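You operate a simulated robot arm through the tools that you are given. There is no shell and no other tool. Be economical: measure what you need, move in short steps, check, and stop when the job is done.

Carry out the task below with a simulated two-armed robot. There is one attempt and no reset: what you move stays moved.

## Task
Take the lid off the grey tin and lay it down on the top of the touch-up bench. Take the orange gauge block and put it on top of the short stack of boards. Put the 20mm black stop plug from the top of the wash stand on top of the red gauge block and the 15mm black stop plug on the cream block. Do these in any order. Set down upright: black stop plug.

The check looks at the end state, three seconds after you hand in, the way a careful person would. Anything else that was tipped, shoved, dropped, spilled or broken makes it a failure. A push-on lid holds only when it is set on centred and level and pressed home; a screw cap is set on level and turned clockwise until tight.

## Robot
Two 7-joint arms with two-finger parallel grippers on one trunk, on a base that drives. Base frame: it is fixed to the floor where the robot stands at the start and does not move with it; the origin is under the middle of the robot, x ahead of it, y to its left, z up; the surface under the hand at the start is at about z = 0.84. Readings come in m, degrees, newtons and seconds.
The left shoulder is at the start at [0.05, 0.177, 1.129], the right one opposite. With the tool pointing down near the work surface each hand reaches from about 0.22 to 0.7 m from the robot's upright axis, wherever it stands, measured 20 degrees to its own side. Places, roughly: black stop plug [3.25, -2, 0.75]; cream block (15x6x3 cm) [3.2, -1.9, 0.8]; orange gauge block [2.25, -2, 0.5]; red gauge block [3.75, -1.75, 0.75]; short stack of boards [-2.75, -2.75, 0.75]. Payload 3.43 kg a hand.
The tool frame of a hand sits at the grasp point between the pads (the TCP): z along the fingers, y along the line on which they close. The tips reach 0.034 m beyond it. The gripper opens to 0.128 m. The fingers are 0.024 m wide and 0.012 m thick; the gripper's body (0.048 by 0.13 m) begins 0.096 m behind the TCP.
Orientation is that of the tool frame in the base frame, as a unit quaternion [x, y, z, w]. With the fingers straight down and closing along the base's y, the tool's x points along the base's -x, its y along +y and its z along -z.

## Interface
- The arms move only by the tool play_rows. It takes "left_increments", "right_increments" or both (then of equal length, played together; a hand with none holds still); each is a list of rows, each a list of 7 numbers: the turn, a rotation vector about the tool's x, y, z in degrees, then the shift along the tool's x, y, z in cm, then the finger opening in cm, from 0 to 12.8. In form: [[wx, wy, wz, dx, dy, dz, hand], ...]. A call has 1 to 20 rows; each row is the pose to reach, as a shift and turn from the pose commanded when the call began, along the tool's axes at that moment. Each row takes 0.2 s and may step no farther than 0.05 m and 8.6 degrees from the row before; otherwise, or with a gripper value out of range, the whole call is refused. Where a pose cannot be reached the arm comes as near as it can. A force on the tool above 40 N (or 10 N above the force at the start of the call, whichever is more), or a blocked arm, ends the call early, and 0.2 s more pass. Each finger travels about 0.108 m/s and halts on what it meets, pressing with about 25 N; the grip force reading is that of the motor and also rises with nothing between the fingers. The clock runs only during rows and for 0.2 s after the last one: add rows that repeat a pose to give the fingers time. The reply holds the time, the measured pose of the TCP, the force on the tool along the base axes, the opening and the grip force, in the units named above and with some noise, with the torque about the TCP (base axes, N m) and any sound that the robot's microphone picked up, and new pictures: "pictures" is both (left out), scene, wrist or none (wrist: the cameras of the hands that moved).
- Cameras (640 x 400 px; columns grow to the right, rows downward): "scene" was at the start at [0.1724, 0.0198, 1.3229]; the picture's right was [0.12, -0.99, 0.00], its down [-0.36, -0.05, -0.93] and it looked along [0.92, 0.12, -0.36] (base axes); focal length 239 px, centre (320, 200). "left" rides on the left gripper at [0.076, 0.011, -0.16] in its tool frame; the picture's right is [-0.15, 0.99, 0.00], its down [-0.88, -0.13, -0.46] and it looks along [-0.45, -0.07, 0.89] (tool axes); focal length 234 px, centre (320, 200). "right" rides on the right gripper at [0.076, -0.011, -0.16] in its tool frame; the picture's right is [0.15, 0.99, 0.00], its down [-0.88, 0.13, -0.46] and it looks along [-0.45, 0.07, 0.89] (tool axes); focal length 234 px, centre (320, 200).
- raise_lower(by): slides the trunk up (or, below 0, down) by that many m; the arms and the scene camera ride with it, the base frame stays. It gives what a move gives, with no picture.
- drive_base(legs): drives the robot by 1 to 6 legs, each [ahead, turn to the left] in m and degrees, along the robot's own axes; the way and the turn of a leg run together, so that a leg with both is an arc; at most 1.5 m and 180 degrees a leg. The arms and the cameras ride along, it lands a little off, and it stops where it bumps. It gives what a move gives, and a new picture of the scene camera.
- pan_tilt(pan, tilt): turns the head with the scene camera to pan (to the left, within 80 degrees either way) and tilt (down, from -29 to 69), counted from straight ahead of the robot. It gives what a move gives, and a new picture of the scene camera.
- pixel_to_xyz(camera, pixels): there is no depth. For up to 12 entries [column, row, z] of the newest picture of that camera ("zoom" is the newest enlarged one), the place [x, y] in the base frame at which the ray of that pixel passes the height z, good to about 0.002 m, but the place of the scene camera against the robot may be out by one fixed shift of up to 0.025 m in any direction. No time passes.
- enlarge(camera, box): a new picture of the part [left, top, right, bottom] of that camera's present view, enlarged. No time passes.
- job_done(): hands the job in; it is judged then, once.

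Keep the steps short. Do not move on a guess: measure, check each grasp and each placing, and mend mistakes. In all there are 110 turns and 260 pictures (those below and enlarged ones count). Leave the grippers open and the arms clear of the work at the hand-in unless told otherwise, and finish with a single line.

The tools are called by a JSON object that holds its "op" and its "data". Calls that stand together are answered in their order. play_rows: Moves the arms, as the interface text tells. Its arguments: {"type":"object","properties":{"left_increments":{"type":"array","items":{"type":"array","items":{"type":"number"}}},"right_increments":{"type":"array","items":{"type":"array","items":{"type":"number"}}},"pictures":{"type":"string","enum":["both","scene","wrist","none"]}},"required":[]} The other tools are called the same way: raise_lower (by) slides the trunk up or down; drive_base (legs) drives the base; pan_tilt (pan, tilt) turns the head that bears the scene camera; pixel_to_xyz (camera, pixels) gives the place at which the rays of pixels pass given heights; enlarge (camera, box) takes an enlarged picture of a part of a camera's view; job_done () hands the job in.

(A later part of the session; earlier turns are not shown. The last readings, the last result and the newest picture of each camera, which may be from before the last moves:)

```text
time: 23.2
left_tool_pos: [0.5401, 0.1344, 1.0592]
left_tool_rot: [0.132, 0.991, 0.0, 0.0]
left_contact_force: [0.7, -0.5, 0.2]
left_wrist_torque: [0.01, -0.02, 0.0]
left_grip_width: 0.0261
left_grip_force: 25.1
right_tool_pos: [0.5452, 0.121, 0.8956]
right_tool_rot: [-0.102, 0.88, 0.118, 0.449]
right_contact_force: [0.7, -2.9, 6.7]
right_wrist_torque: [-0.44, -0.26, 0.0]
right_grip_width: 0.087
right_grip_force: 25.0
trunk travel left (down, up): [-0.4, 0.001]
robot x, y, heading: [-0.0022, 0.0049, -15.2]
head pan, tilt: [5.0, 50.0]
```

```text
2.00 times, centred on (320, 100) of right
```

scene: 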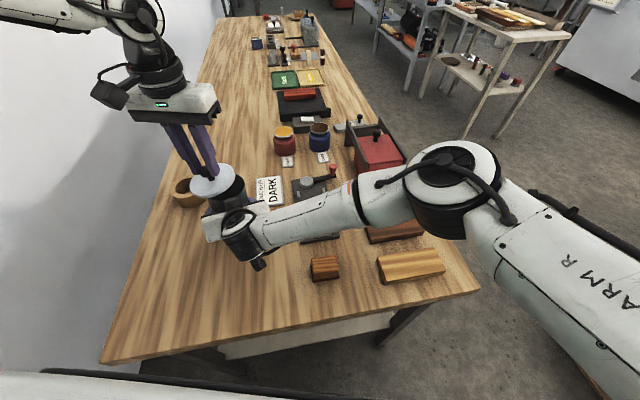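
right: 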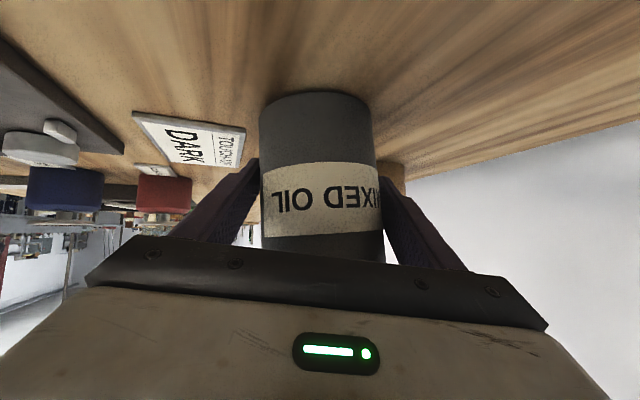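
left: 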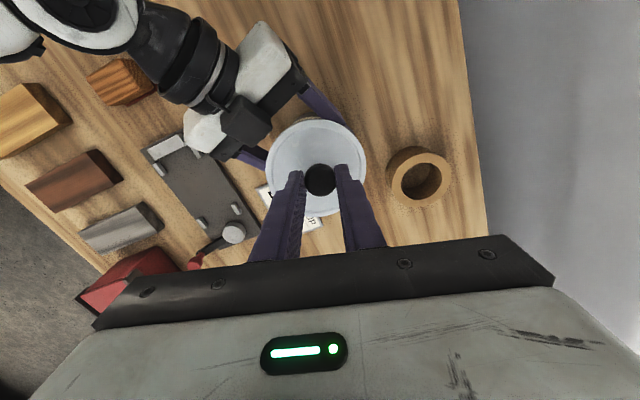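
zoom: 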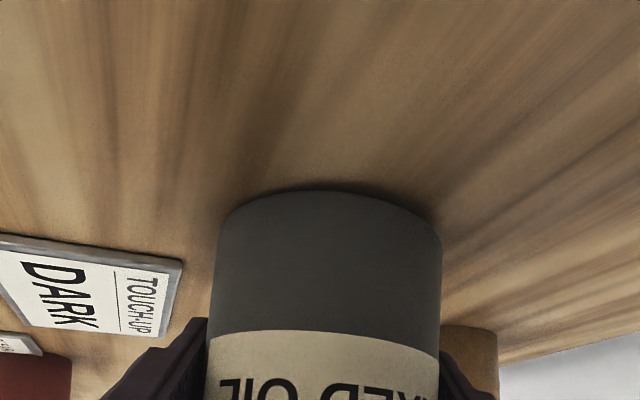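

The tin is upright. I'll open the right hand gently, then back away 14 cm along its axis.

{"op": "play_rows", "data": {"right_increments": [[0, 0, 0, 0, 0, 0, 9.2], [0, 0, 0, 0, 0, 0, 10.5], [0, 0, 0, 0, 0, 0, 12.8], [0, 0, 0, 0, 0, 0, 12.8], [0, 0, 0, 0, 0, -2, 12.8], [0, 0, 0, 0, 0, -5, 12.8], [0, 0, 0, 0, 0, -9, 12.8], [0, 0, 0, 0, 0, -13, 12.8]], "pictures": "both"}}

```text
time: 25.0
left_tool_pos: [0.5411, 0.1327, 1.0591]
left_tool_rot: [0.131, 0.991, 0.0, 0.0]
left_contact_force: [0.3, -0.4, 0.3]
left_wrist_torque: [0.0, -0.02, -0.03]
left_grip_width: 0.026
left_grip_force: 24.7
right_tool_pos: [0.4331, 0.0975, 0.9756]
right_tool_rot: [-0.115, 0.878, 0.129, 0.447]
right_contact_force: [0.1, 0.3, -0.9]
right_wrist_torque: [0.01, 0.01, 0.01]
right_grip_width: 0.1283
right_grip_force: 0.0
trunk travel left (down, up): [-0.4, 0.001]
robot x, y, heading: [-0.0015, 0.0012, -15.1]
head pan, tilt: [5.0, 50.0]
```

scene: 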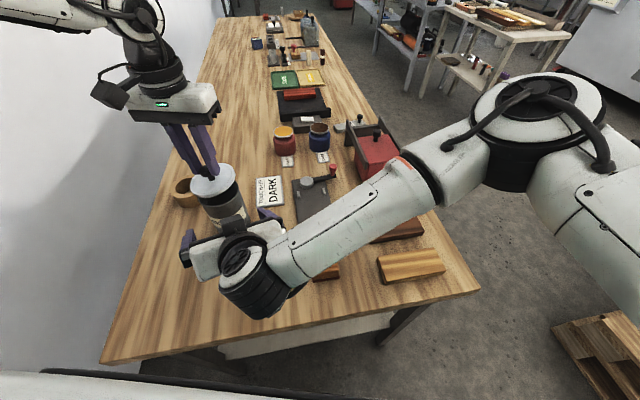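
right: 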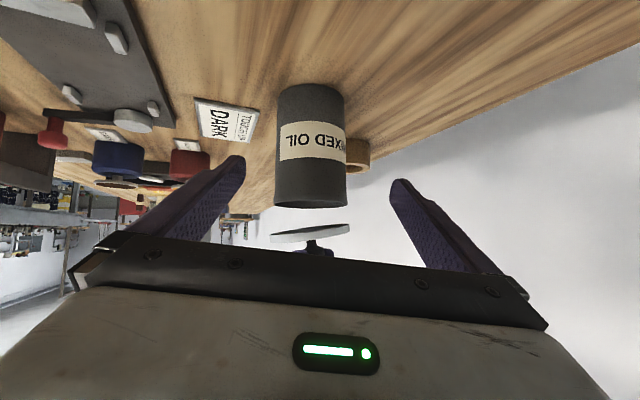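

The lid hangs from the left hand and the tin stands clear. I'll bring the right hand back to the right and return it to pointing down.

{"op": "play_rows", "data": {"right_increments": [[0, 0, 0, -0.5, -2.5, -3.5, 12.8], [0, 0, 0, -1, -5, -7, 12.8], [0, 0, 0, -2, -8, -10, 12.8], [2.8, 6.4, 3.45, -3, -10, -12, 12.8], [5.6, 12.8, 6.9, -4, -12, -14, 12.8], [8.4, 19.2, 10.4, -5, -14, -16, 12.8], [11.2, 25.7, 13.8, -6, -15.5, -18, 12.8], [14, 32, 17.3, -7, -17, -20, 12.8], [16.8, 38.5, 20.7, -7.5, -17, -22, 12.8], [19.6, 44.9, 24.2, -8, -17, -23, 12.8], [22.4, 51.3, 27.6, -8, -17, -23, 12.8]], "pictures": "scene"}}

```text
time: 27.4
left_tool_pos: [0.5411, 0.1339, 1.0587]
left_tool_rot: [0.131, 0.991, 0.0, -0.001]
left_contact_force: [-0.3, 0.4, -0.1]
left_wrist_torque: [-0.01, 0.01, -0.03]
left_grip_width: 0.0261
left_grip_force: 24.7
right_tool_pos: [0.362, -0.1324, 1.1483]
right_tool_rot: [0.13, 0.992, 0.0, -0.001]
right_contact_force: [0.3, 0.3, 0.5]
right_wrist_torque: [-0.01, -0.01, -0.01]
right_grip_width: 0.1278
right_grip_force: 0.0
trunk travel left (down, up): [-0.4, 0.001]
robot x, y, heading: [-0.0002, 0.0025, -15.4]
head pan, tilt: [5.0, 50.0]
```

scene: 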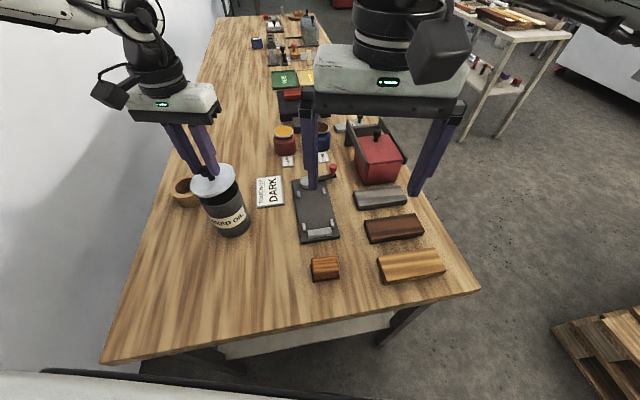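

Next I move the lid to the free spot near (0.40, 0.22), then lower partway.

{"op": "play_rows", "data": {"left_increments": [[0, 0, 0, 0, 0, -1.5, 1], [0, 0, 0, 4, 1.2, -2, 1], [0, 0, 0, 8, 2.4, -2, 1], [0, 0, 0, 12, 3.5, -2, 1], [0, 0, 0, 15.85, 4.66, -1, 1], [0, 0, 0, 15.85, 4.66, 3, 1], [0, 0, 0, 15.85, 4.66, 7, 1], [0, 0, 0, 15.85, 4.66, 11, 1], [0, 0, 0, 15.85, 4.66, 14, 1]], "pictures": "both"}}

{"op": "enlarge", "data": {"camera": "scene", "box": [110, 160, 270, 260]}}

```text
time: 29.4
left_tool_pos: [0.4022, 0.2205, 0.9149]
left_tool_rot: [0.131, 0.991, 0.001, 0.0]
left_contact_force: [0.3, 0.1, 0.2]
left_wrist_torque: [-0.01, 0.0, 0.02]
left_grip_width: 0.0258
left_grip_force: 25.0
right_tool_pos: [0.3618, -0.1318, 1.1474]
right_tool_rot: [0.131, 0.991, -0.001, 0.0]
right_contact_force: [0.8, -0.8, 0.2]
right_wrist_torque: [0.01, 0.0, -0.03]
right_grip_width: 0.1279
right_grip_force: 0.1
trunk travel left (down, up): [-0.4, 0.001]
robot x, y, heading: [-0.0005, -0.0007, -15.2]
head pan, tilt: [5.0, 50.0]
```

scene: 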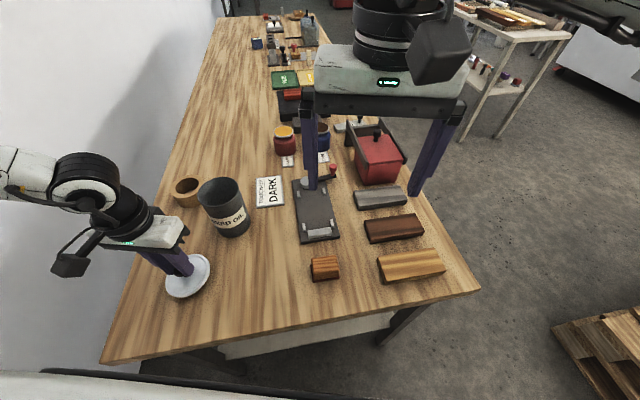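
left: 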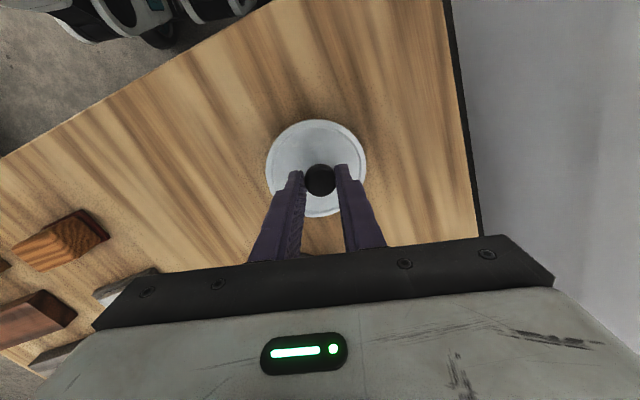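

```text
4.00 times, centred on (190, 210) of scene
```

zoom: 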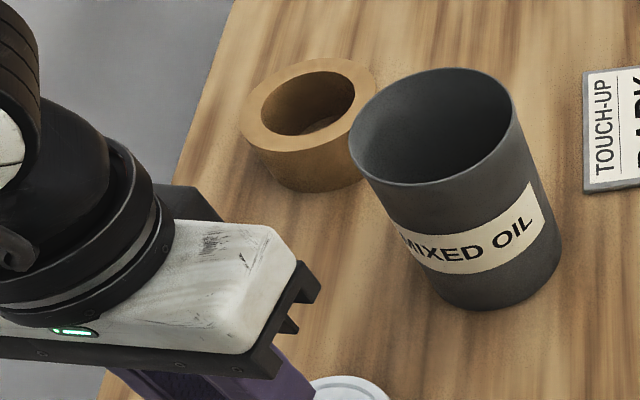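

The tin stands straight. I'll lower the lid in small steps and look for contact.

{"op": "play_rows", "data": {"left_increments": [[0, 0, 0, 0, 0, 0.4, 1], [0, 0, 0, 0, 0, 0.8, 1], [0, 0, 0, 0, 0, 1.2, 1]], "pictures": "none"}}

```text
time: 30.2
left_tool_pos: [0.4018, 0.2203, 0.905]
left_tool_rot: [0.131, 0.991, 0.0, 0.0]
left_contact_force: [0.3, -0.5, -1.2]
left_wrist_torque: [0.02, 0.0, -0.01]
left_grip_width: 0.0261
left_grip_force: 24.6
right_tool_pos: [0.3606, -0.1324, 1.1491]
right_tool_rot: [0.13, 0.992, 0.0, -0.001]
right_contact_force: [-0.5, -0.8, 0.1]
right_wrist_torque: [0.0, 0.0, 0.01]
right_grip_width: 0.1283
right_grip_force: 0.1
trunk travel left (down, up): [-0.4, 0.001]
robot x, y, heading: [-0.0018, 0.0024, -15.1]
head pan, tilt: [5.0, 50.0]
```

{"op": "play_rows", "data": {"left_increments": [[0, 0, 0, 0, 0, 0.3, 1], [0, 0, 0, 0, 0, 0.6, 1], [0, 0, 0, 0, 0, 0.9, 1]], "pictures": "wrist"}}

```text
time: 31.0
left_tool_pos: [0.4001, 0.2195, 0.8976]
left_tool_rot: [0.131, 0.991, -0.001, 0.001]
left_contact_force: [1.3, -7.2, 12.8]
left_wrist_torque: [0.06, 0.41, 0.15]
left_grip_width: 0.0261
left_grip_force: 24.8
right_tool_pos: [0.3605, -0.1338, 1.149]
right_tool_rot: [0.131, 0.991, 0.001, 0.0]
right_contact_force: [-0.2, 0.2, 0.1]
right_wrist_torque: [0.02, 0.01, 0.0]
right_grip_width: 0.1281
right_grip_force: 0.1
trunk travel left (down, up): [-0.4, 0.001]
robot x, y, heading: [-0.0026, 0.0018, -15.2]
head pan, tilt: [5.0, 50.0]
```

left: 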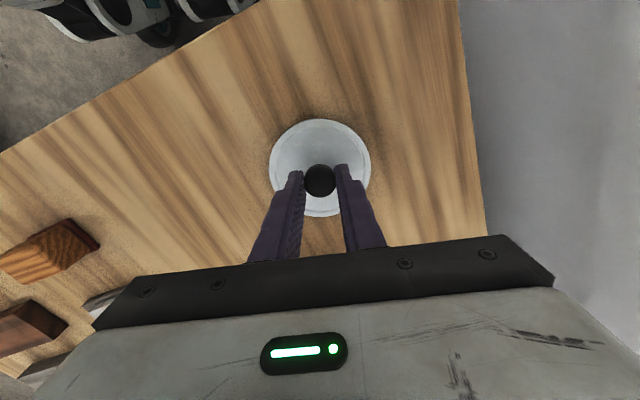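

The lid touches down (13 N). I'll open slowly and then rise straight up.

{"op": "play_rows", "data": {"left_increments": [[0, 0, 0, 0, 0, 0, 2.8], [0, 0, 0, 0, 0, -0.1, 4], [0, 0, 0, 0, 0, -0.1, 6], [0, 0, 0, 0, 0, -2, 6], [0, 0, 0, 0, 0, -6, 6], [0, 0, 0, 0, 0, -10, 6], [0, 0, 0, 0, 0, -14, 6], [0, 0, 0, 0, 0, -18, 6]], "pictures": "both"}}

{"op": "enlarge", "data": {"camera": "scene", "box": [110, 200, 270, 300]}}

```text
time: 32.8
left_tool_pos: [0.4015, 0.2211, 1.0793]
left_tool_rot: [0.131, 0.991, -0.001, 0.0]
left_contact_force: [0.4, 1.2, 0.0]
left_wrist_torque: [-0.01, -0.02, -0.01]
left_grip_width: 0.0601
left_grip_force: 0.1
right_tool_pos: [0.3612, -0.1324, 1.1475]
right_tool_rot: [0.13, 0.991, 0.0, 0.0]
right_contact_force: [0.0, -0.2, -0.3]
right_wrist_torque: [-0.02, -0.02, 0.0]
right_grip_width: 0.1279
right_grip_force: 0.0
trunk travel left (down, up): [-0.4, 0.001]
robot x, y, heading: [0.0004, -0.0015, -15.2]
head pan, tilt: [5.0, 50.0]
```

scene: 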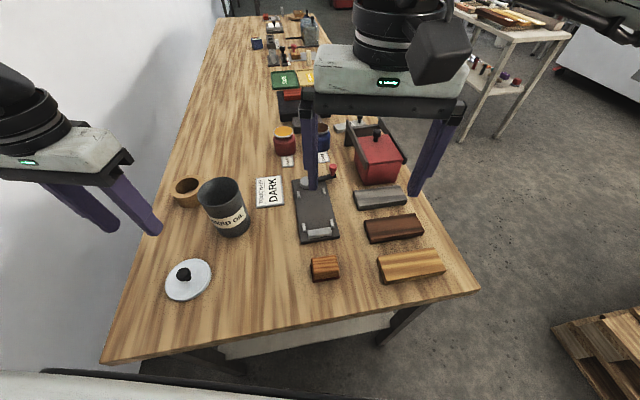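
left: 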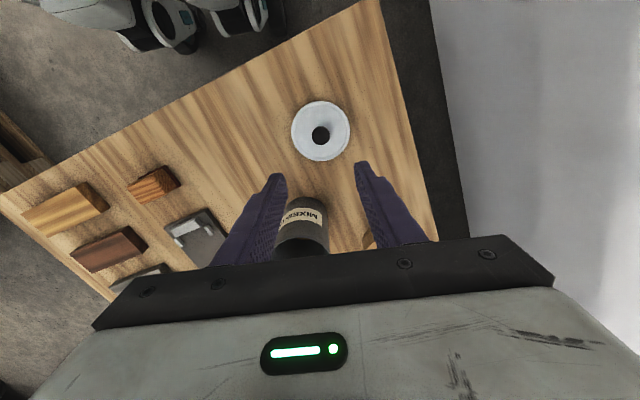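

```text
4.00 times, centred on (190, 250) of scene
```

zoom: 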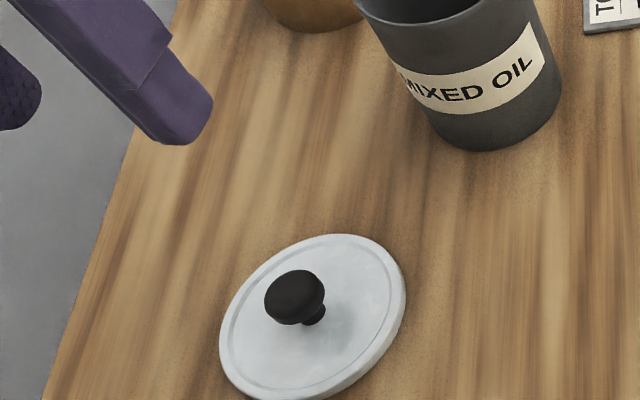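

The lid lies flat on the bench. Next I raise both hands for travel and look around to plan the way.

{"op": "play_rows", "data": {"left_increments": [[0, 0, 0, 2, -1, -4, 6], [0, 0, 0, 4, -2, -8, 6], [0, 0, 0, 6, -3, -12, 6]], "right_increments": [[0, 0, 0, 1, 0, -2, 12.8], [0, 0, 0, 2, 0, -4, 12.8], [0, 0, 0, 3, 0, -6, 12.8]], "pictures": "none"}}

{"op": "drive_base", "data": {"legs": [[-0.35, 0]]}}

{"op": "pan_tilt", "data": {"pan": -75, "tilt": 20}}

{"op": "pan_tilt", "data": {"pan": -30, "tilt": 20}}

```text
time: 33.6
left_tool_pos: [0.3315, 0.2076, 1.1975]
left_tool_rot: [0.132, 0.991, 0.001, 0.0]
left_contact_force: [0.1, -0.6, 0.2]
left_wrist_torque: [-0.02, -0.02, 0.03]
left_grip_width: 0.0602
left_grip_force: 0.0
right_tool_pos: [0.3296, -0.1248, 1.2082]
right_tool_rot: [0.131, 0.991, 0.001, 0.0]
right_contact_force: [0.5, 0.4, 0.0]
right_wrist_torque: [-0.01, -0.03, -0.02]
right_grip_width: 0.1278
right_grip_force: 0.1
trunk travel left (down, up): [-0.4, 0.001]
robot x, y, heading: [0.0023, 0.001, -15.3]
head pan, tilt: [5.0, 50.0]
```

```text
time: 35.9
left_tool_pos: [-0.0012, 0.2988, 1.1974]
left_tool_rot: [0.129, 0.992, 0.0, 0.0]
left_contact_force: [0.0, 0.5, 0.5]
left_wrist_torque: [0.04, 0.0, -0.01]
left_grip_width: 0.0599
left_grip_force: 0.0
right_tool_pos: [-0.004, -0.0336, 1.2078]
right_tool_rot: [0.129, 0.992, -0.001, 0.0]
right_contact_force: [0.6, -0.1, 0.7]
right_wrist_torque: [0.01, -0.03, -0.02]
right_grip_width: 0.128
right_grip_force: 0.0
trunk travel left (down, up): [-0.4, 0.001]
robot x, y, heading: [-0.3322, 0.0919, -14.7]
head pan, tilt: [5.0, 50.0]
```

scene: 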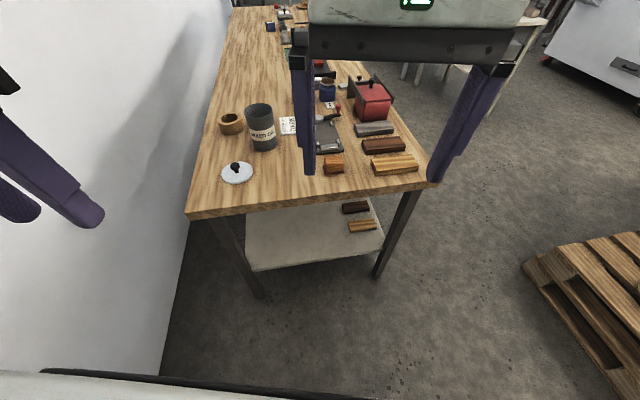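

```text
time: 37.4
left_tool_pos: [-0.0008, 0.2975, 1.1971]
left_tool_rot: [0.13, 0.992, 0.0, 0.0]
left_contact_force: [-0.1, 0.5, 0.2]
left_wrist_torque: [0.0, 0.0, 0.02]
left_grip_width: 0.0599
left_grip_force: 0.0
right_tool_pos: [-0.0023, -0.0347, 1.2084]
right_tool_rot: [0.129, 0.992, 0.001, 0.0]
right_contact_force: [-0.1, 0.2, -0.4]
right_wrist_torque: [0.01, -0.01, 0.01]
right_grip_width: 0.128
right_grip_force: 0.0
trunk travel left (down, up): [-0.4, 0.001]
robot x, y, heading: [-0.3313, 0.09, -15.2]
head pan, tilt: [-75.0, 20.0]
```

scene: 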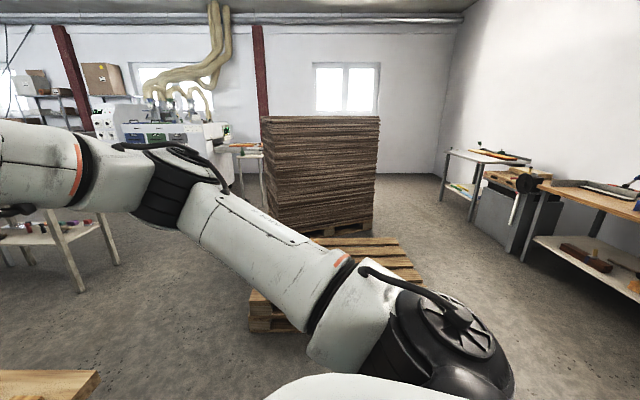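

```text
time: 38.5
left_tool_pos: [-0.0003, 0.2984, 1.1975]
left_tool_rot: [0.129, 0.992, 0.0, 0.0]
left_contact_force: [0.0, 0.9, 0.5]
left_wrist_torque: [0.0, -0.01, 0.0]
left_grip_width: 0.0601
left_grip_force: 0.1
right_tool_pos: [-0.0021, -0.034, 1.2078]
right_tool_rot: [0.128, 0.992, 0.0, -0.002]
right_contact_force: [0.0, 1.0, 0.0]
right_wrist_torque: [0.01, -0.01, -0.01]
right_grip_width: 0.1279
right_grip_force: 0.0
trunk travel left (down, up): [-0.4, 0.001]
robot x, y, heading: [-0.3333, 0.0914, -14.8]
head pan, tilt: [-30.0, 20.0]
```

scene: 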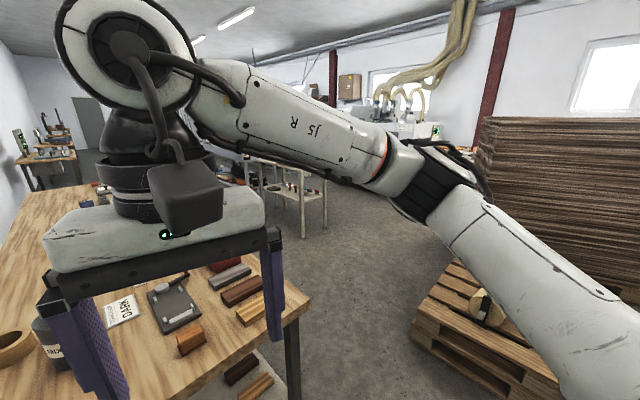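

Looking right, I see a grey stand with a lower shelf and a pallet beside the route. I'll measure them on the floor.

{"op": "pixel_to_xyz", "data": {"camera": "scene", "pixels": [[411, 338, 0.0], [440, 262, 0.15], [400, 330, 0.15], [303, 238, 0.0], [323, 228, 0.0], [270, 205, 0.0], [287, 400, 0.0], [302, 310, 0.84], [320, 183, 0.85], [520, 395, 0.15], [255, 160, 0.85]]}}

{"op": "enlarge", "data": {"camera": "scene", "box": [220, 130, 460, 280]}}

```text
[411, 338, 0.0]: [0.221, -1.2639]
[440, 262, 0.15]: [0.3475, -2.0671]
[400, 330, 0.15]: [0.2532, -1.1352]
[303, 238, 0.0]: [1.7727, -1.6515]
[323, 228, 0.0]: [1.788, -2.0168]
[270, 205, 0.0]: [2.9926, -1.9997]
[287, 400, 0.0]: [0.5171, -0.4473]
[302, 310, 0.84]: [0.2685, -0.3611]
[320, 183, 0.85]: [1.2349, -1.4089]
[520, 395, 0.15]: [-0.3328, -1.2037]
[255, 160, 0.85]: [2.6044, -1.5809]
```

```text
2.67 times, centred on (340, 205) of scene
```

zoom: 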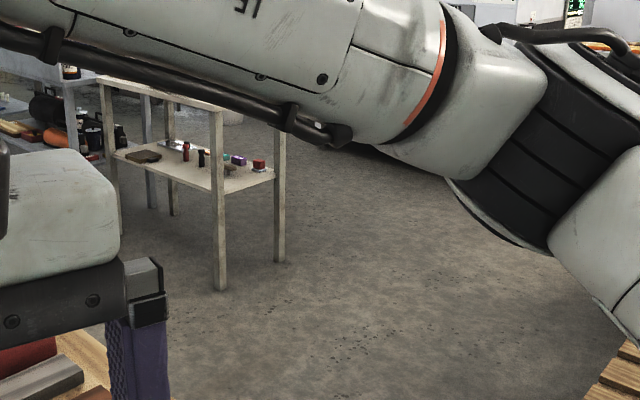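

The gap between bench corner (0.27, −0.40) and pallet corner (0.25, −1.13) is about 0.73 m. I'll drive through its middle: turn right, go south to y≈−0.75, then turn east.

{"op": "drive_base", "data": {"legs": [[0, -69], [0.84, 0], [0, 81]]}}

{"op": "pan_tilt", "data": {"pan": -30, "tilt": 35}}

```text
time: 49.4
left_tool_pos: [0.0346, -0.45, 1.1965]
left_tool_rot: [0.023, 1.0, 0.0, 0.001]
left_contact_force: [-0.3, 0.7, 0.8]
left_wrist_torque: [-0.02, -0.03, -0.02]
left_grip_width: 0.0601
left_grip_force: 0.0
right_tool_pos: [0.1033, -0.7746, 1.2075]
right_tool_rot: [0.023, 1.0, 0.0, -0.001]
right_contact_force: [-0.2, -0.1, 0.1]
right_wrist_torque: [-0.02, -0.02, -0.02]
right_grip_width: 0.1279
right_grip_force: 0.1
trunk travel left (down, up): [-0.4, 0.001]
robot x, y, heading: [-0.2496, -0.723, -2.9]
head pan, tilt: [-30.0, 20.0]
```

scene: 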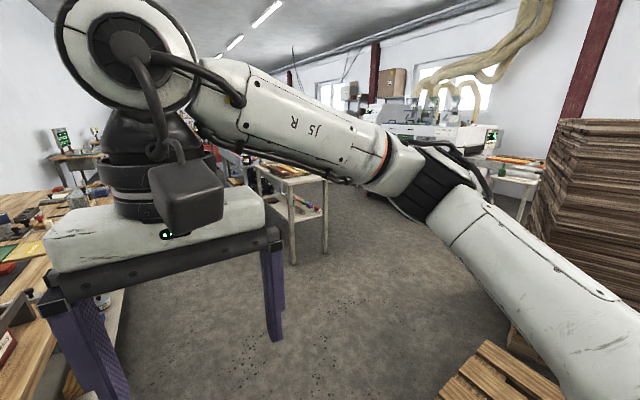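

```text
time: 50.2
left_tool_pos: [0.0351, -0.451, 1.196]
left_tool_rot: [0.023, 1.0, 0.0, 0.0]
left_contact_force: [0.0, -0.1, 0.1]
left_wrist_torque: [-0.01, -0.02, 0.01]
left_grip_width: 0.0599
left_grip_force: 0.1
right_tool_pos: [0.1032, -0.7751, 1.2066]
right_tool_rot: [0.022, 1.0, 0.0, -0.001]
right_contact_force: [0.0, -0.5, 0.7]
right_wrist_torque: [0.0, 0.01, 0.02]
right_grip_width: 0.1281
right_grip_force: 0.1
trunk travel left (down, up): [-0.4, 0.001]
robot x, y, heading: [-0.2509, -0.7251, -2.6]
head pan, tilt: [-30.0, 35.0]
```

scene: 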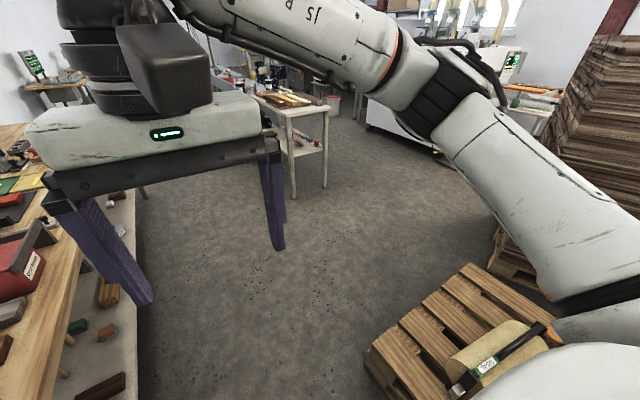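

{"op": "pixel_to_xyz", "data": {"camera": "scene", "pixels": [[367, 352, 0.15], [468, 263, 0.15], [293, 198, 0.0], [326, 187, 0.0], [140, 400, 0.0], [135, 190, 0.2], [450, 400, 0.15]]}}

```text
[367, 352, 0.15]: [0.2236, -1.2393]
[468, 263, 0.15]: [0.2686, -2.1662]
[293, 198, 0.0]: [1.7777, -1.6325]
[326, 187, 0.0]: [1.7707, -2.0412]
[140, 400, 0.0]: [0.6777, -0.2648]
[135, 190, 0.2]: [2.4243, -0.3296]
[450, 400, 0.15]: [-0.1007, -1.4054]
```

The gap is open. I'll drive east 1.2 m and look at the stands from there.

{"op": "drive_base", "data": {"legs": [[1.2, -6]]}}

{"op": "pan_tilt", "data": {"pan": -40, "tilt": 30}}

{"op": "pan_tilt", "data": {"pan": -10, "tilt": 25}}

```text
time: 56.3
left_tool_pos: [1.2684, -0.6047, 1.1959]
left_tool_rot: [0.076, 0.997, 0.0, 0.001]
left_contact_force: [-0.6, 0.0, 0.6]
left_wrist_torque: [0.0, 0.03, 0.02]
left_grip_width: 0.06
left_grip_force: 0.0
right_tool_pos: [1.3013, -0.9357, 1.2074]
right_tool_rot: [0.076, 0.997, 0.0, 0.0]
right_contact_force: [0.1, -0.6, 0.2]
right_wrist_torque: [-0.02, -0.01, 0.01]
right_grip_width: 0.1278
right_grip_force: 0.1
trunk travel left (down, up): [-0.4, 0.001]
robot x, y, heading: [0.9572, -0.8448, -8.9]
head pan, tilt: [-30.0, 35.0]
```

scene: 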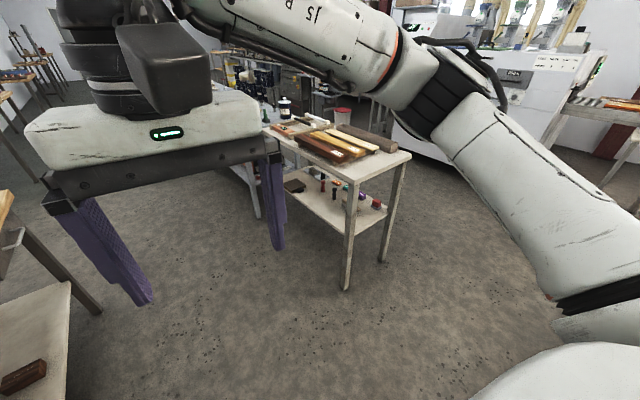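

```text
time: 57.0
left_tool_pos: [1.2675, -0.6033, 1.1963]
left_tool_rot: [0.077, 0.997, 0.0, 0.001]
left_contact_force: [-0.8, 0.0, 0.7]
left_wrist_torque: [0.01, 0.04, -0.01]
left_grip_width: 0.06
left_grip_force: 0.0
right_tool_pos: [1.3008, -0.9347, 1.2083]
right_tool_rot: [0.076, 0.997, 0.001, -0.002]
right_contact_force: [-1.8, 0.5, -0.1]
right_wrist_torque: [0.01, 0.0, -0.02]
right_grip_width: 0.1279
right_grip_force: 0.1
trunk travel left (down, up): [-0.4, 0.001]
robot x, y, heading: [0.9559, -0.8458, -9.2]
head pan, tilt: [-40.0, 30.0]
```

scene: 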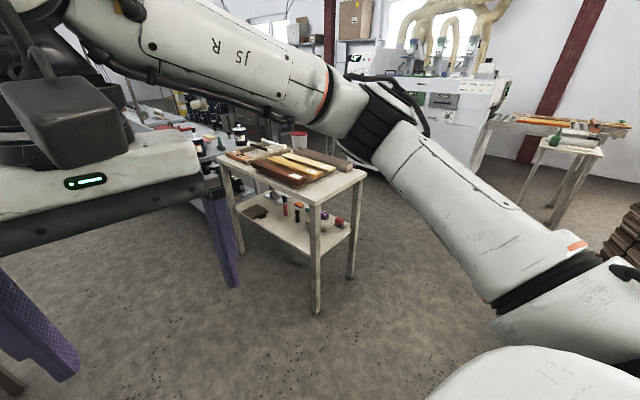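

```text
time: 58.0
left_tool_pos: [1.267, -0.6035, 1.1976]
left_tool_rot: [0.077, 0.997, 0.0, 0.0]
left_contact_force: [0.1, 0.0, 1.4]
left_wrist_torque: [0.03, 0.0, 0.0]
left_grip_width: 0.0602
left_grip_force: 0.0
right_tool_pos: [1.3019, -0.9355, 1.2087]
right_tool_rot: [0.076, 0.997, 0.0, -0.001]
right_contact_force: [0.1, -0.3, -0.4]
right_wrist_torque: [0.01, 0.01, 0.01]
right_grip_width: 0.128
right_grip_force: 0.1
trunk travel left (down, up): [-0.4, 0.001]
robot x, y, heading: [0.955, -0.8467, -8.8]
head pan, tilt: [-10.0, 25.0]
```

scene: 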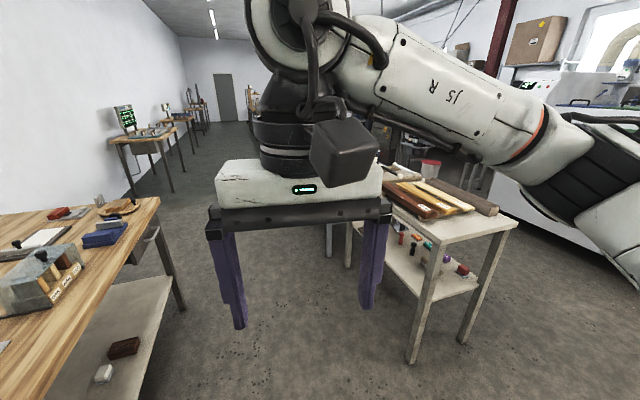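

I'll enlarge the stand's lower shelf, around (430,250).

{"op": "enlarge", "data": {"camera": "scene", "box": [330, 150, 520, 290]}}

{"op": "pixel_to_xyz", "data": {"camera": "scene", "pixels": [[413, 361, 0], [462, 342, 0], [463, 271, 0.52], [428, 245, 0.52], [427, 245, 0.85], [517, 222, 0.85], [350, 205, 0.85], [347, 266, 0.0]]}}

```text
2.86 times, centred on (425, 220) of scene
```

zoom: 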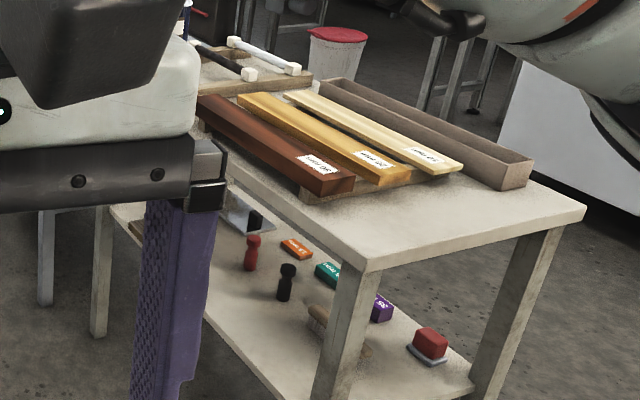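

```text
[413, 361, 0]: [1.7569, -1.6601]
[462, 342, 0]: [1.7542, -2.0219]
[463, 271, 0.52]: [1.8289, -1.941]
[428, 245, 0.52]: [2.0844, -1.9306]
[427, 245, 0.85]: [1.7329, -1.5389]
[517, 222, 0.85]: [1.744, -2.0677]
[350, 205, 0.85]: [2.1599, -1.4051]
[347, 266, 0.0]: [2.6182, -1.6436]
```

The orange gauge block lies on the lower shelf, in the row on its south side. I'll check how much room there is to the south, where the white machine stands.

{"op": "pixel_to_xyz", "data": {"camera": "scene", "pixels": [[433.8, 236.7, 0.52], [433.8, 236.7, 0.5], [525, 222, 0.05], [560, 245, 0.05], [600, 270, 0.05], [415, 229, 0.56], [640, 290, 0.05]]}}

{"op": "pan_tilt", "data": {"pan": -62, "tilt": 20}}

```text
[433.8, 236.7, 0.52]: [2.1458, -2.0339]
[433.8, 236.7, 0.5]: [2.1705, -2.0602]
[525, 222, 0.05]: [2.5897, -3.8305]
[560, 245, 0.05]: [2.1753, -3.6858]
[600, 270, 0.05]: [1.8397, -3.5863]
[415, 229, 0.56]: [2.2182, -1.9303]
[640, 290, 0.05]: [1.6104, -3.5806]
```

```text
time: 59.2
left_tool_pos: [1.2673, -0.6032, 1.1972]
left_tool_rot: [0.077, 0.997, -0.001, 0.0]
left_contact_force: [0.5, -0.1, -0.1]
left_wrist_torque: [-0.01, -0.01, 0.03]
left_grip_width: 0.0599
left_grip_force: 0.1
right_tool_pos: [1.3008, -0.934, 1.2073]
right_tool_rot: [0.076, 0.997, 0.0, -0.001]
right_contact_force: [-0.2, -0.2, -0.4]
right_wrist_torque: [0.03, 0.0, 0.0]
right_grip_width: 0.1281
right_grip_force: 0.0
trunk travel left (down, up): [-0.4, 0.001]
robot x, y, heading: [0.9593, -0.8461, -8.9]
head pan, tilt: [-62.0, 20.0]
```

scene: 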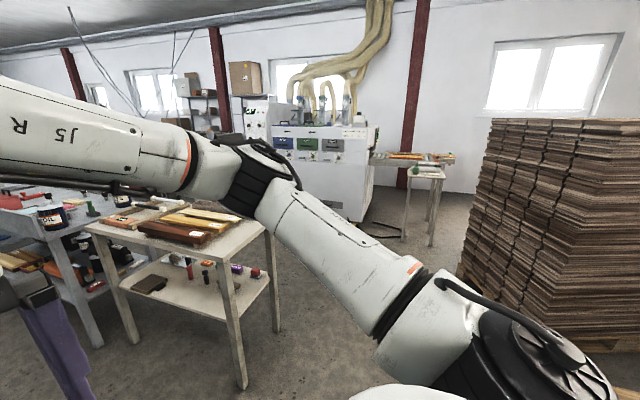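

There is about 1.5 m of free floor between the stand and the machine. I'll drive round the west end to the south side and face north.

{"op": "drive_base", "data": {"legs": [[0, -73.6], [1.5, 0], [0.4, 0], [0, 80], [1.0, 0], [0, 92]]}}

{"op": "pan_tilt", "data": {"pan": 0, "tilt": 35}}

```text
time: 83.8
left_tool_pos: [1.9268, -2.4549, 1.1965]
left_tool_rot: [0.708, -0.707, 0.0, 0.0]
left_contact_force: [0.7, -0.4, 0.5]
left_wrist_torque: [0.02, 0.01, 0.01]
left_grip_width: 0.0598
left_grip_force: 0.0
right_tool_pos: [2.2487, -2.3703, 1.208]
right_tool_rot: [0.708, -0.706, 0.0, 0.001]
right_contact_force: [-0.3, -0.3, 0.3]
right_wrist_torque: [-0.01, 0.03, 0.01]
right_grip_width: 0.1278
right_grip_force: 0.1
trunk travel left (down, up): [-0.4, 0.001]
robot x, y, heading: [2.2131, -2.7253, 90.1]
head pan, tilt: [-62.0, 20.0]
```

scene: 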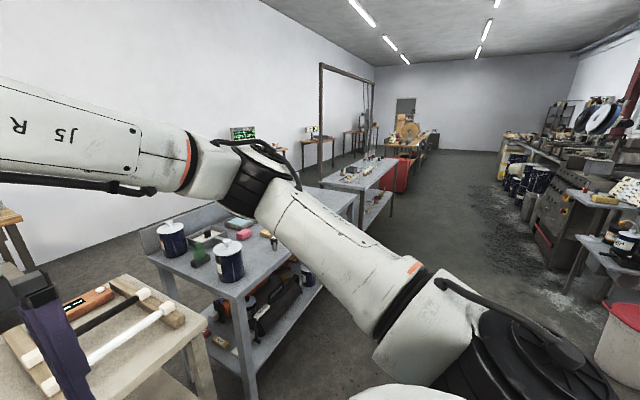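

```text
time: 85.2
left_tool_pos: [1.9271, -2.4543, 1.1971]
left_tool_rot: [0.708, -0.706, 0.0, 0.0]
left_contact_force: [0.4, 0.0, -0.3]
left_wrist_torque: [-0.01, -0.04, -0.01]
left_grip_width: 0.0599
left_grip_force: 0.1
right_tool_pos: [2.2492, -2.3704, 1.208]
right_tool_rot: [0.708, -0.707, 0.001, 0.001]
right_contact_force: [-0.3, -0.5, -0.4]
right_wrist_torque: [0.0, -0.01, 0.02]
right_grip_width: 0.1281
right_grip_force: 0.1
trunk travel left (down, up): [-0.4, 0.001]
robot x, y, heading: [2.2185, -2.7228, 89.8]
head pan, tilt: [0.0, 35.0]
```

scene: 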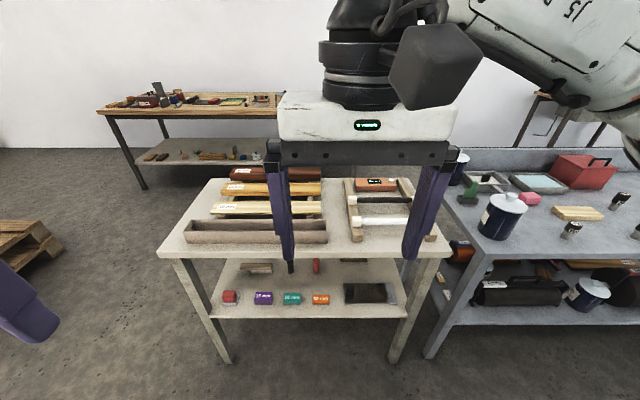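

A clear view: on the lower shelf are red, purple, teal and orange blocks, and on the right stand a cream block and dark plugs. I'll enlarge both.

{"op": "enlarge", "data": {"camera": "scene", "box": [200, 245, 440, 345]}}

{"op": "enlarge", "data": {"camera": "scene", "box": [430, 140, 640, 270]}}

{"op": "pixel_to_xyz", "data": {"camera": "scene", "pixels": [[320, 299, 0.55], [320, 299, 0.53], [320, 318, 0.5], [395, 362, 0.0], [228, 362, 0.0], [160, 257, 0.85], [450, 255, 0.85], [580, 213, 0.8], [572, 232, 0.78]]}}

```text
2.67 times, centred on (320, 295) of scene
```

zoom: 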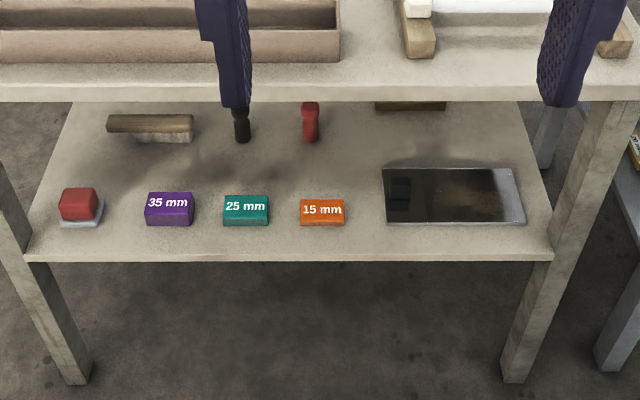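

```text
3.05 times, centred on (535, 205) of scene
```

zoom: 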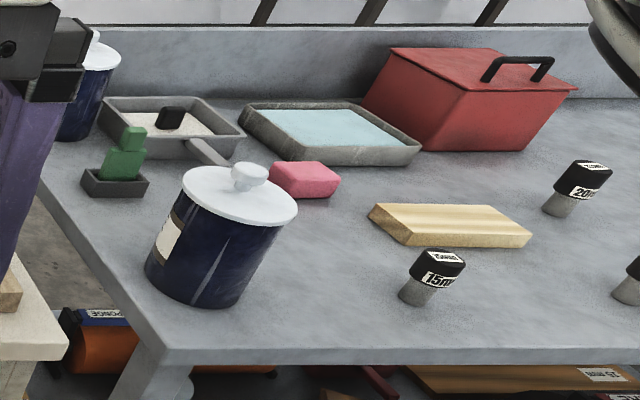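

```text
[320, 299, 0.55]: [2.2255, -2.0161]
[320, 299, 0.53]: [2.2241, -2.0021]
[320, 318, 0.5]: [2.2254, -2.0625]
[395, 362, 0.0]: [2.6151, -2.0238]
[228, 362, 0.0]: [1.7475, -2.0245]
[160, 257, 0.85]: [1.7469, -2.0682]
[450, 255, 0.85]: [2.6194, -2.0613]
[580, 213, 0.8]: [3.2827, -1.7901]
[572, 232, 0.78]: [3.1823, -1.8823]
```

The orange "15 mm" block is at (2.22, −2.01) on the shelf at z≈0.505, about 5 cm inside the edge. I'll use the right hand tilted 45° from the south. First I shift the base a little left and nearer, then lower the trunk.

{"op": "drive_base", "data": {"legs": [[0, 45], [0.23, 0], [0, -45]]}}

{"op": "raise_lower", "data": {"by": -0.36}}

{"op": "pan_tilt", "data": {"pan": -10, "tilt": 35}}

```text
time: 91.0
left_tool_pos: [1.7679, -2.2903, 1.197]
left_tool_rot: [-0.705, 0.709, 0.0, 0.0]
left_contact_force: [0.5, -0.5, -0.4]
left_wrist_torque: [-0.02, -0.01, -0.01]
left_grip_width: 0.0598
left_grip_force: 0.0
right_tool_pos: [2.0905, -2.2087, 1.2076]
right_tool_rot: [-0.705, 0.709, 0.0, 0.0]
right_contact_force: [1.0, 0.1, 0.3]
right_wrist_torque: [-0.01, 0.01, -0.02]
right_grip_width: 0.128
right_grip_force: 0.1
trunk travel left (down, up): [-0.4, 0.001]
robot x, y, heading: [2.0556, -2.5608, 89.9]
head pan, tilt: [0.0, 35.0]
```

scene: 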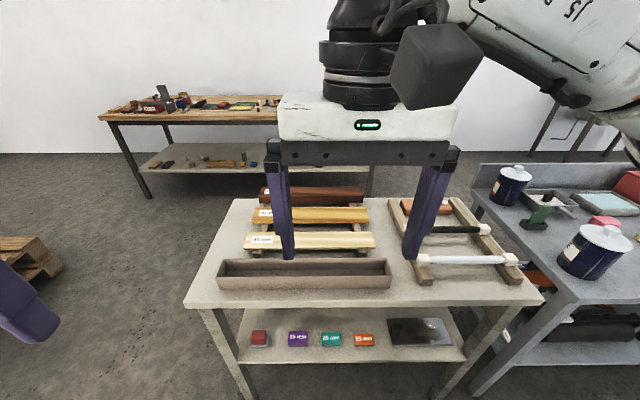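

```text
time: 94.5
left_tool_pos: [1.7669, -2.2898, 0.8361]
left_tool_rot: [-0.704, 0.71, -0.001, 0.0]
left_contact_force: [-0.5, -0.5, -0.8]
left_wrist_torque: [-0.03, -0.01, 0.01]
left_grip_width: 0.0598
left_grip_force: 0.0
right_tool_pos: [2.0906, -2.2075, 0.8481]
right_tool_rot: [-0.705, 0.709, 0.0, -0.001]
right_contact_force: [-0.8, -0.4, -0.2]
right_wrist_torque: [0.04, 0.01, -0.01]
right_grip_width: 0.128
right_grip_force: 0.1
trunk travel left (down, up): [-0.04, 0.361]
robot x, y, heading: [2.0553, -2.562, 89.6]
head pan, tilt: [0.0, 35.0]
```

```text
time: 95.2
left_tool_pos: [1.7683, -2.2894, 0.8373]
left_tool_rot: [-0.704, 0.71, 0.0, 0.0]
left_contact_force: [0.0, -0.1, 0.4]
left_wrist_torque: [-0.01, 0.04, 0.02]
left_grip_width: 0.0601
left_grip_force: 0.2
right_tool_pos: [2.0897, -2.2083, 0.8471]
right_tool_rot: [-0.705, 0.71, -0.001, 0.0]
right_contact_force: [0.5, 0.4, 0.2]
right_wrist_torque: [-0.01, -0.02, -0.03]
right_grip_width: 0.1279
right_grip_force: 0.1
trunk travel left (down, up): [-0.04, 0.361]
robot x, y, heading: [2.0538, -2.5566, 89.8]
head pan, tilt: [-10.0, 35.0]
```

scene: 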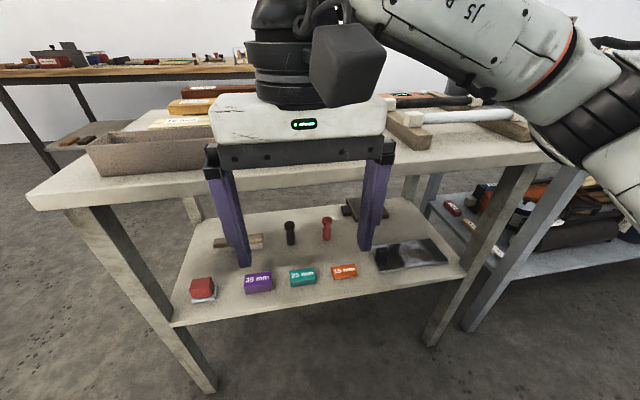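

All is clear in front. I'll tilt the right hand 45° forward while lowering it and shifting right, then move forward to 10 cm short of the orange block.

{"op": "play_rows", "data": {"right_increments": [[0, -7, 0, 0, -2, 4, 9], [0, -14, 0, 0, -4, 8, 9], [0, -21, 0, 0, -6, 12, 9], [0, -28, 0, 0, -8, 16, 9], [0, -35, 0, -1, -10, 20, 9], [0, -42, 0, -4, -12, 23, 9], [0, -45, 0, -7.5, -13.3, 24, 9], [0, -45, 0, -9, -13.3, 24, 9]], "pictures": "both"}}

{"op": "enlarge", "data": {"camera": "right", "box": [220, 100, 420, 225]}}

```text
time: 97.0
left_tool_pos: [1.7684, -2.2907, 0.8368]
left_tool_rot: [-0.705, 0.71, -0.001, -0.001]
left_contact_force: [-0.8, 0.6, -0.2]
left_wrist_torque: [0.01, 0.02, 0.01]
left_grip_width: 0.0602
left_grip_force: 0.1
right_tool_pos: [2.2245, -2.1191, 0.6065]
right_tool_rot: [-0.652, 0.655, 0.269, 0.271]
right_contact_force: [-0.3, -0.4, 0.1]
right_wrist_torque: [0.0, -0.01, 0.0]
right_grip_width: 0.0897
right_grip_force: 0.1
right hand out of reach, approached as far as the arm can: row 5, 6
trunk travel left (down, up): [-0.04, 0.361]
robot x, y, heading: [2.0517, -2.5618, 89.7]
head pan, tilt: [-10.0, 35.0]
```

scene: 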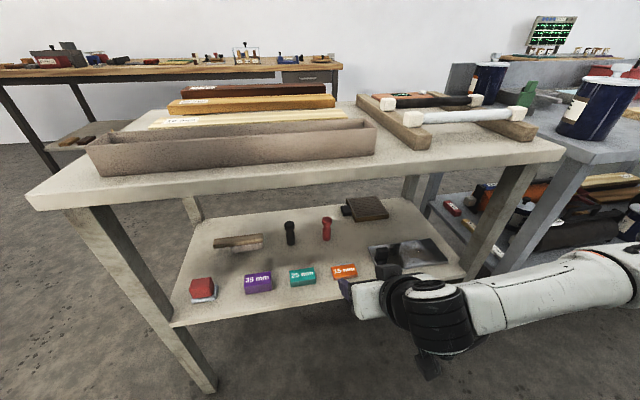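
right: 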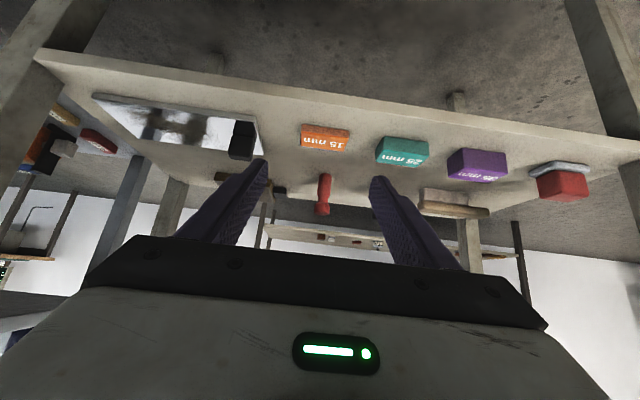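

```text
3.20 times, centred on (320, 162) of right
```

zoom: 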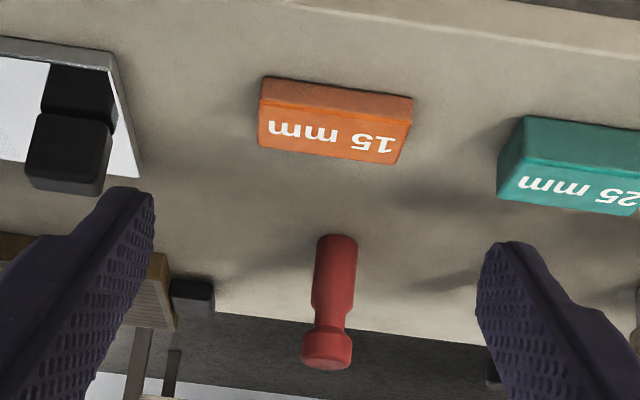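

I'll measure the block's corners with the right camera.

{"op": "pixel_to_xyz", "data": {"camera": "right", "pixels": [[302.2, 124.1, 0.505], [349, 130.6, 0.505], [301.3, 132.2, 0.525], [348.4, 138.1, 0.525], [300.3, 146.2, 0.525], [344.4, 151.6, 0.525], [300.3, 146.2, 0.52], [233, 155, 0.505], [380, 140, 0.505]]}}

```text
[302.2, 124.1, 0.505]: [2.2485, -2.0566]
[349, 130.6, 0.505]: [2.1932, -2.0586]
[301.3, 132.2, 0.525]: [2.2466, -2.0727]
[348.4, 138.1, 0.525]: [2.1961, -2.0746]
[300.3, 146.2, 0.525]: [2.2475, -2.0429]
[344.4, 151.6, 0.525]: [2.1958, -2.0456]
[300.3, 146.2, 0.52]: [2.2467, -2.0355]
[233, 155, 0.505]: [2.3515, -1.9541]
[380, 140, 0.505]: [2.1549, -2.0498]
```

The heights are uncertain, so I need parallax. I'll raise the hand 6 cm straight up and measure again.

{"op": "play_rows", "data": {"right_increments": [[0, 0, 0, -2.1, 0, -2.1, 9], [0, 0, 0, -4.24, 0, -4.24, 9]], "pictures": "wrist"}}

{"op": "enlarge", "data": {"camera": "right", "box": [220, 100, 420, 225]}}

```text
time: 97.6
left_tool_pos: [1.7688, -2.2902, 0.8374]
left_tool_rot: [-0.704, 0.71, 0.0, -0.001]
left_contact_force: [0.0, 1.2, -0.5]
left_wrist_torque: [0.0, -0.03, 0.01]
left_grip_width: 0.0603
left_grip_force: 0.0
right_tool_pos: [2.2243, -2.1186, 0.6675]
right_tool_rot: [-0.652, 0.656, 0.269, 0.271]
right_contact_force: [0.4, 0.5, 0.7]
right_wrist_torque: [-0.04, -0.06, -0.01]
right_grip_width: 0.09
right_grip_force: 0.1
trunk travel left (down, up): [-0.04, 0.361]
robot x, y, heading: [2.0528, -2.5622, 89.4]
head pan, tilt: [-10.0, 35.0]
```

right: 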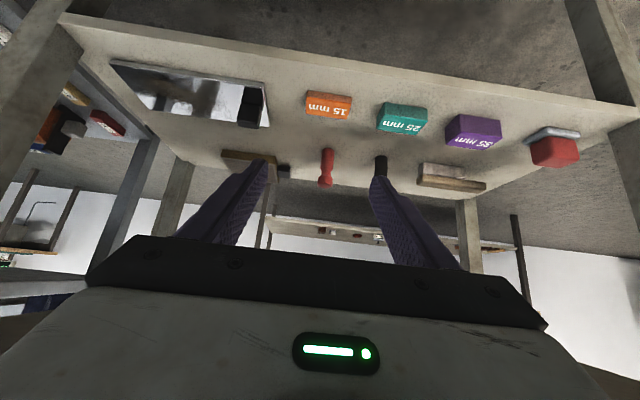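

```text
3.20 times, centred on (320, 162) of right
```

zoom: 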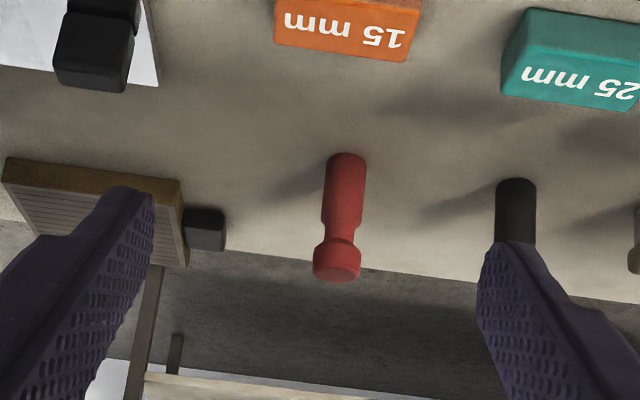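

{"op": "pixel_to_xyz", "data": {"camera": "right", "pixels": [[305.9, 113.4, 0.55], [305.9, 113.4, 0.52], [305.9, 113.4, 0.49], [305.9, 113.4, 0.46], [345.9, 119.7, 0.52], [345.9, 119.7, 0.49]]}}

{"op": "enlarge", "data": {"camera": "right", "box": [270, 70, 390, 145]}}

```text
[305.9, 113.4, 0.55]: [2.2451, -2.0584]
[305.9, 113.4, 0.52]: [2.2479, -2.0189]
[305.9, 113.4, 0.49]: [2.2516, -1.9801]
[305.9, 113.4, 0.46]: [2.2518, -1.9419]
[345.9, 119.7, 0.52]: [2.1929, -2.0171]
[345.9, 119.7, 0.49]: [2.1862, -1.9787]
```

```text
5.33 times, centred on (330, 108) of right
```

zoom: 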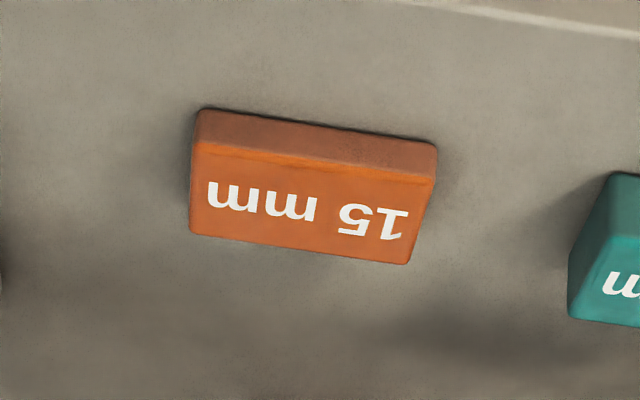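

Wrist parallax was too small to fix the height. I'll use the scene camera at its present low position against the earlier high view, since the shift cancels.

{"op": "enlarge", "data": {"camera": "scene", "box": [280, 230, 420, 317]}}

{"op": "pixel_to_xyz", "data": {"camera": "scene", "pixels": [[344, 271, 0.55], [344, 271, 0.53], [344, 271, 0.51], [344, 271, 0.49], [344, 271, 0.46], [170, 327, 0.5], [495, 230, 0.5]]}}

```text
4.57 times, centred on (350, 274) of scene
```

zoom: 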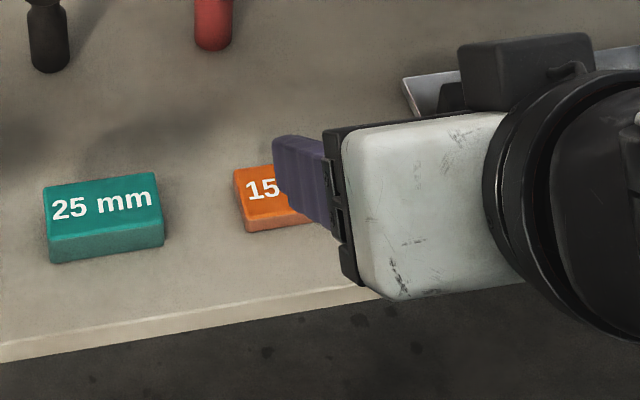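

```text
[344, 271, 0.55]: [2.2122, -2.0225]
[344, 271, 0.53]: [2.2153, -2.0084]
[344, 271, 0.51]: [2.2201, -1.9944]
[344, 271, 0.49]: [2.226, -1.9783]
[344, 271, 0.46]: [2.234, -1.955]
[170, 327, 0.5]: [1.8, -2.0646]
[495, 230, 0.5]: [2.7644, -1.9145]
```

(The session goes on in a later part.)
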